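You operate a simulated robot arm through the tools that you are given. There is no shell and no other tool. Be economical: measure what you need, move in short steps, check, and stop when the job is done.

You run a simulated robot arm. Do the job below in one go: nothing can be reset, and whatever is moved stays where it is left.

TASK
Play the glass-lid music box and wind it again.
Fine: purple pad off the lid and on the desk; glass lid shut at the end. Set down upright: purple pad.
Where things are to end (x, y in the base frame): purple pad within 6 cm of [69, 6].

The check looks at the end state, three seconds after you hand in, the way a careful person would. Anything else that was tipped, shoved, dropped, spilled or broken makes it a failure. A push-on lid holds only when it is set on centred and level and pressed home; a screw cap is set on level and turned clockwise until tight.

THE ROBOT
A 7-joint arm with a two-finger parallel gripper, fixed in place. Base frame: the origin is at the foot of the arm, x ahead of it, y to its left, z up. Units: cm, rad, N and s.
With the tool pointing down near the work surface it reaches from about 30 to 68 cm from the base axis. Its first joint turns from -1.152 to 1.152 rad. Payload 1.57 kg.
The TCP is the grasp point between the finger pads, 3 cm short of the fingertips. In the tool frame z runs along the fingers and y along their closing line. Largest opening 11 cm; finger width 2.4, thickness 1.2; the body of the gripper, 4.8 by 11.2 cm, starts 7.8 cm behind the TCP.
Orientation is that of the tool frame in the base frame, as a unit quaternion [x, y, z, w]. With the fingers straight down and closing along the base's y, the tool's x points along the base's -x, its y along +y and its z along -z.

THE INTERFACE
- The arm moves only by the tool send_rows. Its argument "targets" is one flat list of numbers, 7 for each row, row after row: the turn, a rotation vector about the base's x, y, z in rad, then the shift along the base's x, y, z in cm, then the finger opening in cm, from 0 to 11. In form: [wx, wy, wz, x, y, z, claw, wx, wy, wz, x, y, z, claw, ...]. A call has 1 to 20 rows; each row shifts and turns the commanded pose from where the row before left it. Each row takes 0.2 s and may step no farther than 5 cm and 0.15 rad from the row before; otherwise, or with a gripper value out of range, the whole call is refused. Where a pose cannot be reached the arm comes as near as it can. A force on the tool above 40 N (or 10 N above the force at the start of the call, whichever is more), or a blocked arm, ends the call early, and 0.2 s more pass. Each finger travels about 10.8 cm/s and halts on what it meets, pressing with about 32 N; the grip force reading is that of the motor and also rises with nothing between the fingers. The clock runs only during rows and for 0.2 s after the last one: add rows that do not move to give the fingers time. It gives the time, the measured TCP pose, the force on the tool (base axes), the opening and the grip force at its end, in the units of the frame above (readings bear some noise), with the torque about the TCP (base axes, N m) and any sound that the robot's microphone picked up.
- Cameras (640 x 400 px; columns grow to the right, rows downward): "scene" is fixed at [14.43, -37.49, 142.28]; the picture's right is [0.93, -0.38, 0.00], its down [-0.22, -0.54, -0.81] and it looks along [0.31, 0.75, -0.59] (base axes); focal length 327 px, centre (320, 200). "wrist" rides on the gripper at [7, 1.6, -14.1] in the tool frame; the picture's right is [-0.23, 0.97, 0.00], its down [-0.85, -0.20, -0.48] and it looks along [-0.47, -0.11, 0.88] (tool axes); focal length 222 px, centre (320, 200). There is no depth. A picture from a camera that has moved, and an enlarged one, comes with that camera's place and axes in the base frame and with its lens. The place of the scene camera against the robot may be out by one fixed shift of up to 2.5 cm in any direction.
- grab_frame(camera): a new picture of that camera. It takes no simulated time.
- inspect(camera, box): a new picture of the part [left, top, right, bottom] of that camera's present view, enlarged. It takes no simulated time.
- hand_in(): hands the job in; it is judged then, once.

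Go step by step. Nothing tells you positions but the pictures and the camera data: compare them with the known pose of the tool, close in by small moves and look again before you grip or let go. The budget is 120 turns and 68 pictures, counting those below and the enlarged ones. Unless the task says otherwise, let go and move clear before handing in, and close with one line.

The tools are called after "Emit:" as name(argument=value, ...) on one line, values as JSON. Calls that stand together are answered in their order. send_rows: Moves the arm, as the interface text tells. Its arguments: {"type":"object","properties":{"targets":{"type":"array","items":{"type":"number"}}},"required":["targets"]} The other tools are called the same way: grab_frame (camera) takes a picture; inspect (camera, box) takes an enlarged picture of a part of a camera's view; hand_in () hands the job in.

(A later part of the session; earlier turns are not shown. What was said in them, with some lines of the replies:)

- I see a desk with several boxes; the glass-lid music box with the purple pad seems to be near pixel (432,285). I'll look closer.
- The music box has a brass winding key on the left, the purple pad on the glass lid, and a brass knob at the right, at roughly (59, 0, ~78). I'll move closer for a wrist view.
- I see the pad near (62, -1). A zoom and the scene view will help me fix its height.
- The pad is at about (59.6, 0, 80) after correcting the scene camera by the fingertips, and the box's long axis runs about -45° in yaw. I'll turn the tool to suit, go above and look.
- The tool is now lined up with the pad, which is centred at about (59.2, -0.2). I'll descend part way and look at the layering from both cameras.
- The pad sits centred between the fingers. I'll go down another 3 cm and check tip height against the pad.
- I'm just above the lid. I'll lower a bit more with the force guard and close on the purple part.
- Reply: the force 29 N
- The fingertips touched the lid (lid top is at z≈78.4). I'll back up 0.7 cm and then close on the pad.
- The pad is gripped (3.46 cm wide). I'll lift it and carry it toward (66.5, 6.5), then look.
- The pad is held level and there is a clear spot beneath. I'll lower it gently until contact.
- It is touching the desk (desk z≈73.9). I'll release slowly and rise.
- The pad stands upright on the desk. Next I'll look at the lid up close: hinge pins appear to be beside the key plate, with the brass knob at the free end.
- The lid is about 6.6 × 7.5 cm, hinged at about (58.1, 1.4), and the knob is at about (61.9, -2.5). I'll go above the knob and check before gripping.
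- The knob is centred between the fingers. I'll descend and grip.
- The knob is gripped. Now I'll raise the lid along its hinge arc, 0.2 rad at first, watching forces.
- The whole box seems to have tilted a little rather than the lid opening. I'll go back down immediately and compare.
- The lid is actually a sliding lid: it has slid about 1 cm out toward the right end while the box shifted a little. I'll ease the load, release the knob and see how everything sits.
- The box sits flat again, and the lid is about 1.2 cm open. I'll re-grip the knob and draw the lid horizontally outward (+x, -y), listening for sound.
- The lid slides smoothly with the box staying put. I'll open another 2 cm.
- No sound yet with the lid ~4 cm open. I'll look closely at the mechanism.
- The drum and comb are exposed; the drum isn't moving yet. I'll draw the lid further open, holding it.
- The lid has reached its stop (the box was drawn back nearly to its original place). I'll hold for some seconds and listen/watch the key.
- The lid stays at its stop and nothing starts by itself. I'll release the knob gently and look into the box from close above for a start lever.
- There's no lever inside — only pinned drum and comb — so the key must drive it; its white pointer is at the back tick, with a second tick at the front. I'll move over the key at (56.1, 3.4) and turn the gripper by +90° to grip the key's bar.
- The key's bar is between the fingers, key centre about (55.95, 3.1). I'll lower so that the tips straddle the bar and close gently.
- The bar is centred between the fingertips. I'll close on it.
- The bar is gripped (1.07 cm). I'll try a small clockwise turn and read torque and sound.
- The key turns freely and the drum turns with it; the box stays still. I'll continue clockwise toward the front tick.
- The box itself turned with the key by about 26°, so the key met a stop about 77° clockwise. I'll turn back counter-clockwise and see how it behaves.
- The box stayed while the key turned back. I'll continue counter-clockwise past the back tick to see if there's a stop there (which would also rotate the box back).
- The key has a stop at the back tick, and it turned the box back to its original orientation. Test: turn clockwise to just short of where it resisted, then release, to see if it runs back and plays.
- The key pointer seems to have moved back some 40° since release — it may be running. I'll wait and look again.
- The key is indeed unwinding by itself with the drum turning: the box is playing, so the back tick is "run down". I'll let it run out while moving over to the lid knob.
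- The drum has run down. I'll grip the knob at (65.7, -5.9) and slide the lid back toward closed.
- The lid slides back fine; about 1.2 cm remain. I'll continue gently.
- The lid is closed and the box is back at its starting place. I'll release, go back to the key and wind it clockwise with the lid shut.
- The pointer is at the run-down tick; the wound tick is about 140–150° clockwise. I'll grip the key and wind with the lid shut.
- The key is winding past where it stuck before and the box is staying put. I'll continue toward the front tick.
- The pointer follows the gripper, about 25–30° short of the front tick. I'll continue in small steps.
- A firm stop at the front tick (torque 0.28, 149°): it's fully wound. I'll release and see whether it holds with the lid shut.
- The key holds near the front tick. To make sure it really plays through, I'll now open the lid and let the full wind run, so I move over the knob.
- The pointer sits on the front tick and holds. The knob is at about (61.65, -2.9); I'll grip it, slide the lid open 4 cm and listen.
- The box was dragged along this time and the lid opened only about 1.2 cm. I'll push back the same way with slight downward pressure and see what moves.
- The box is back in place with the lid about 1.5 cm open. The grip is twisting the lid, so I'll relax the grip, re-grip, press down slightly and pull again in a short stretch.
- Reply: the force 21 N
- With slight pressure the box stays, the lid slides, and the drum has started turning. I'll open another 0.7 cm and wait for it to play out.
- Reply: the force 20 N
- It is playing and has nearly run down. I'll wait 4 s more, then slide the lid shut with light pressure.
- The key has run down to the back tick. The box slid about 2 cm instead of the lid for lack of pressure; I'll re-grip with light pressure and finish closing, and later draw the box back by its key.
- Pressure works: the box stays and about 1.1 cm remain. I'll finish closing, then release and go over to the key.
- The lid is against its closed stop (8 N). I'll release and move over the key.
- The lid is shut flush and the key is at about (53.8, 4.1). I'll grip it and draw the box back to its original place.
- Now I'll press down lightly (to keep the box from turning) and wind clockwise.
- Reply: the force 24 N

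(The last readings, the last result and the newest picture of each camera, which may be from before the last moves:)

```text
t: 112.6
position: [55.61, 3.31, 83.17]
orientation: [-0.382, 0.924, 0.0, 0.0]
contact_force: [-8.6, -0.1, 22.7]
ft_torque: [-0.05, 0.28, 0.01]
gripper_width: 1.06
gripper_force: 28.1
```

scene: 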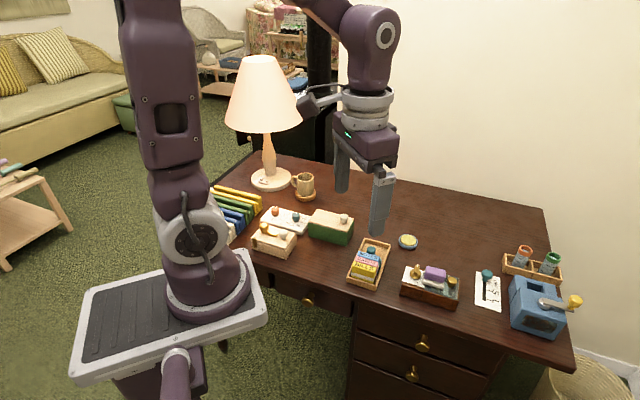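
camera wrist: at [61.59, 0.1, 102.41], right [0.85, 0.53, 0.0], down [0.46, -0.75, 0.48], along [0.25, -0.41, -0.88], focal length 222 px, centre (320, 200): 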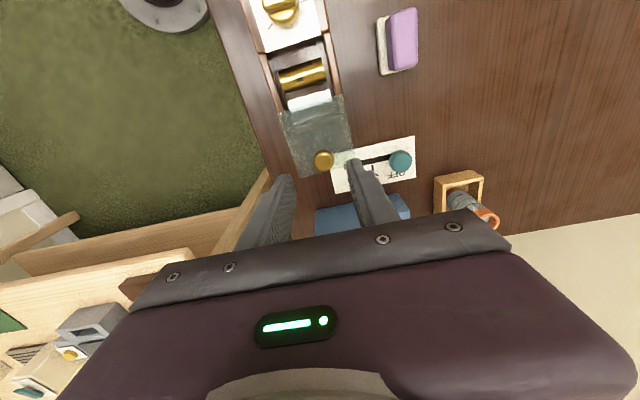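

Pressing about 20 N; slightly less is enough. Winding.

Emit:
send_rows(targets=[0, 0, -0.1, 0, 0, 0.06, 0.5, 0, 0, -0.1, 0, 0, 0, 0.5, 0, 0, -0.1, 0, 0, 0, 0.5, 0, 0, -0.1, 0, 0, 0, 0.5, 0, 0, -0.1, 0, 0, 0, 0.5, 0, 0, -0.1, 0, 0, 0, 0.5, 0, 0, -0.1, 0, 0, 0, 0.5, 0, 0, -0.1, 0, 0, 0, 0.5, 0, 0, -0.1, 0, 0, 0, 0.5, 0, 0, -0.1, 0, 0, 0, 0.5, 0, 0, -0.1, 0, 0, 0, 0.5, 0, 0, -0.1, 0, 0, 0, 0.5, 0, 0, -0.1, 0, 0, 0, 0.5])

Emit:
send_rows(targets=[0, 0, -0.1, 0, 0, 0, 0.5, 0, 0, -0.1, 0, 0, 0, 0.5, 0, 0, -0.1, 0, 0, 0, 0.5, 0, 0, -0.1, 0, 0, 0, 0.5, 0, 0, -0.1, 0, 0, 0, 0.5, 0, 0, -0.1, 0, 0, 0, 0.5, 0, 0, -0.1, 0, 0, 0, 0.5, 0, 0, -0.1, 0, 0, 0, 0.5, 0, 0, -0.1, 0, 0, 0, 0.5, 0, 0, -0.1, 0, 0, 0, 0.5, 0, 0, -0.1, 0, 0, 0, 0.5, 0, 0, -0.1, 0, 0, 0, 0.5])

Emit:
send_rows(targets=[0, 0, -0.06, 0, 0, 0, 0.5, 0, 0, -0.04, 0, 0, 0, 0.5])

```text
t: 115.4
position: [55.64, 3.22, 83.02]
orientation: [0.256, 0.967, -0.001, 0.0]
contact_force: [-0.2, -0.6, 3.4]
ft_torque: [-0.2, -0.37, -0.02]
gripper_width: 1.06
gripper_force: 28.5
```

```text
t: 118.0
position: [55.77, 3.32, 82.96]
orientation: [0.757, 0.653, 0.0, 0.0]
contact_force: [0.7, -0.8, -1.0]
ft_torque: [0.1, -0.07, 0.0]
gripper_width: 1.07
gripper_force: 28.4
```

```text
t: 118.6
position: [55.62, 3.31, 82.93]
orientation: [0.788, 0.616, 0.0, 0.0]
contact_force: [0.7, 1.7, -0.5]
ft_torque: [0.18, 0.0, 0.18]
gripper_width: 1.08
gripper_force: 28.4
```

The same stop is reached (torque 0.18 at the same angle as before): wound. I'll release, rise and check.

Emit:
send_rows(targets=[0, 0, 0.01, 0, 0, 0, 0.5, 0, 0, 0, 0, 0, 0, 1.4, 0, 0, 0, 0, 0, 0, 2.6, 0, 0, 0, 0, 0, 0, 3.4, 0, 0, 0, 0, 0, 2, 3.4, 0, 0, 0, 0, 0, 3, 3.4, 0, 0, 0, -1, 0, 4, 3.4, 0, 0, 0, -2, 0, 4, 3.4, 0, 0, 0, -2, 0, 3, 3.4, 0, 0, 0, 0, 0, 0, 3.4, 0, 0, 0, 0, 0, 0, 3.4, 0, 0, 0, 0, 0, 0, 3.4, 0, 0, 0, 0, 0, 0, 3.4, 0, 0, 0, 0, 0, 0, 3.4])

Emit:
inspect(camera="scene", box=[400, 240, 470, 310])

```text
t: 121.6
position: [50.7, 3.22, 98.94]
orientation: [0.785, 0.62, 0.001, 0.0]
contact_force: [0.8, 1.0, 0.7]
ft_torque: [0.04, 0.0, -0.01]
gripper_width: 3.41
gripper_force: 0.0
```

```text
5.71 times, centred on (435, 275) of scene
camera zoom: at [14.43, -37.49, 142.28], right [0.93, -0.38, 0.0], down [-0.22, -0.54, -0.81], along [0.31, 0.75, -0.59], focal length 1870 px, centre (-337, -229)
```

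zoom: 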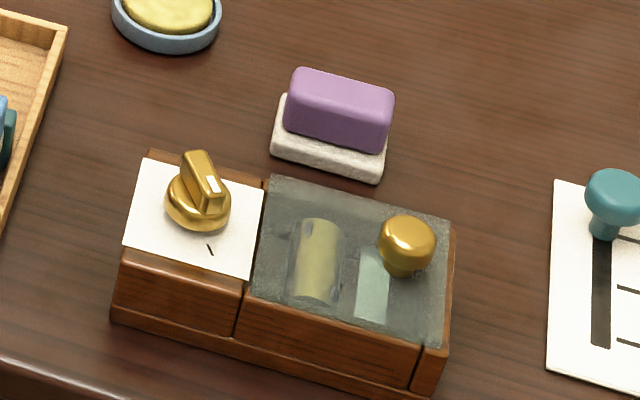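

The lid is shut, the key sits at the wound tick, the box is within a centimetre of where it started, the pad is upright on the desk and the arm is clear. I'll hand in.

Emit:
hand_in()

```text
The job is handed in.
```

The job is handed in: the music box played until it ran down, although the microphone never reported any sound, and it is now rewound to its mark with the glass lid shut and the purple pad upright on the desk near (66.7, 6.7).
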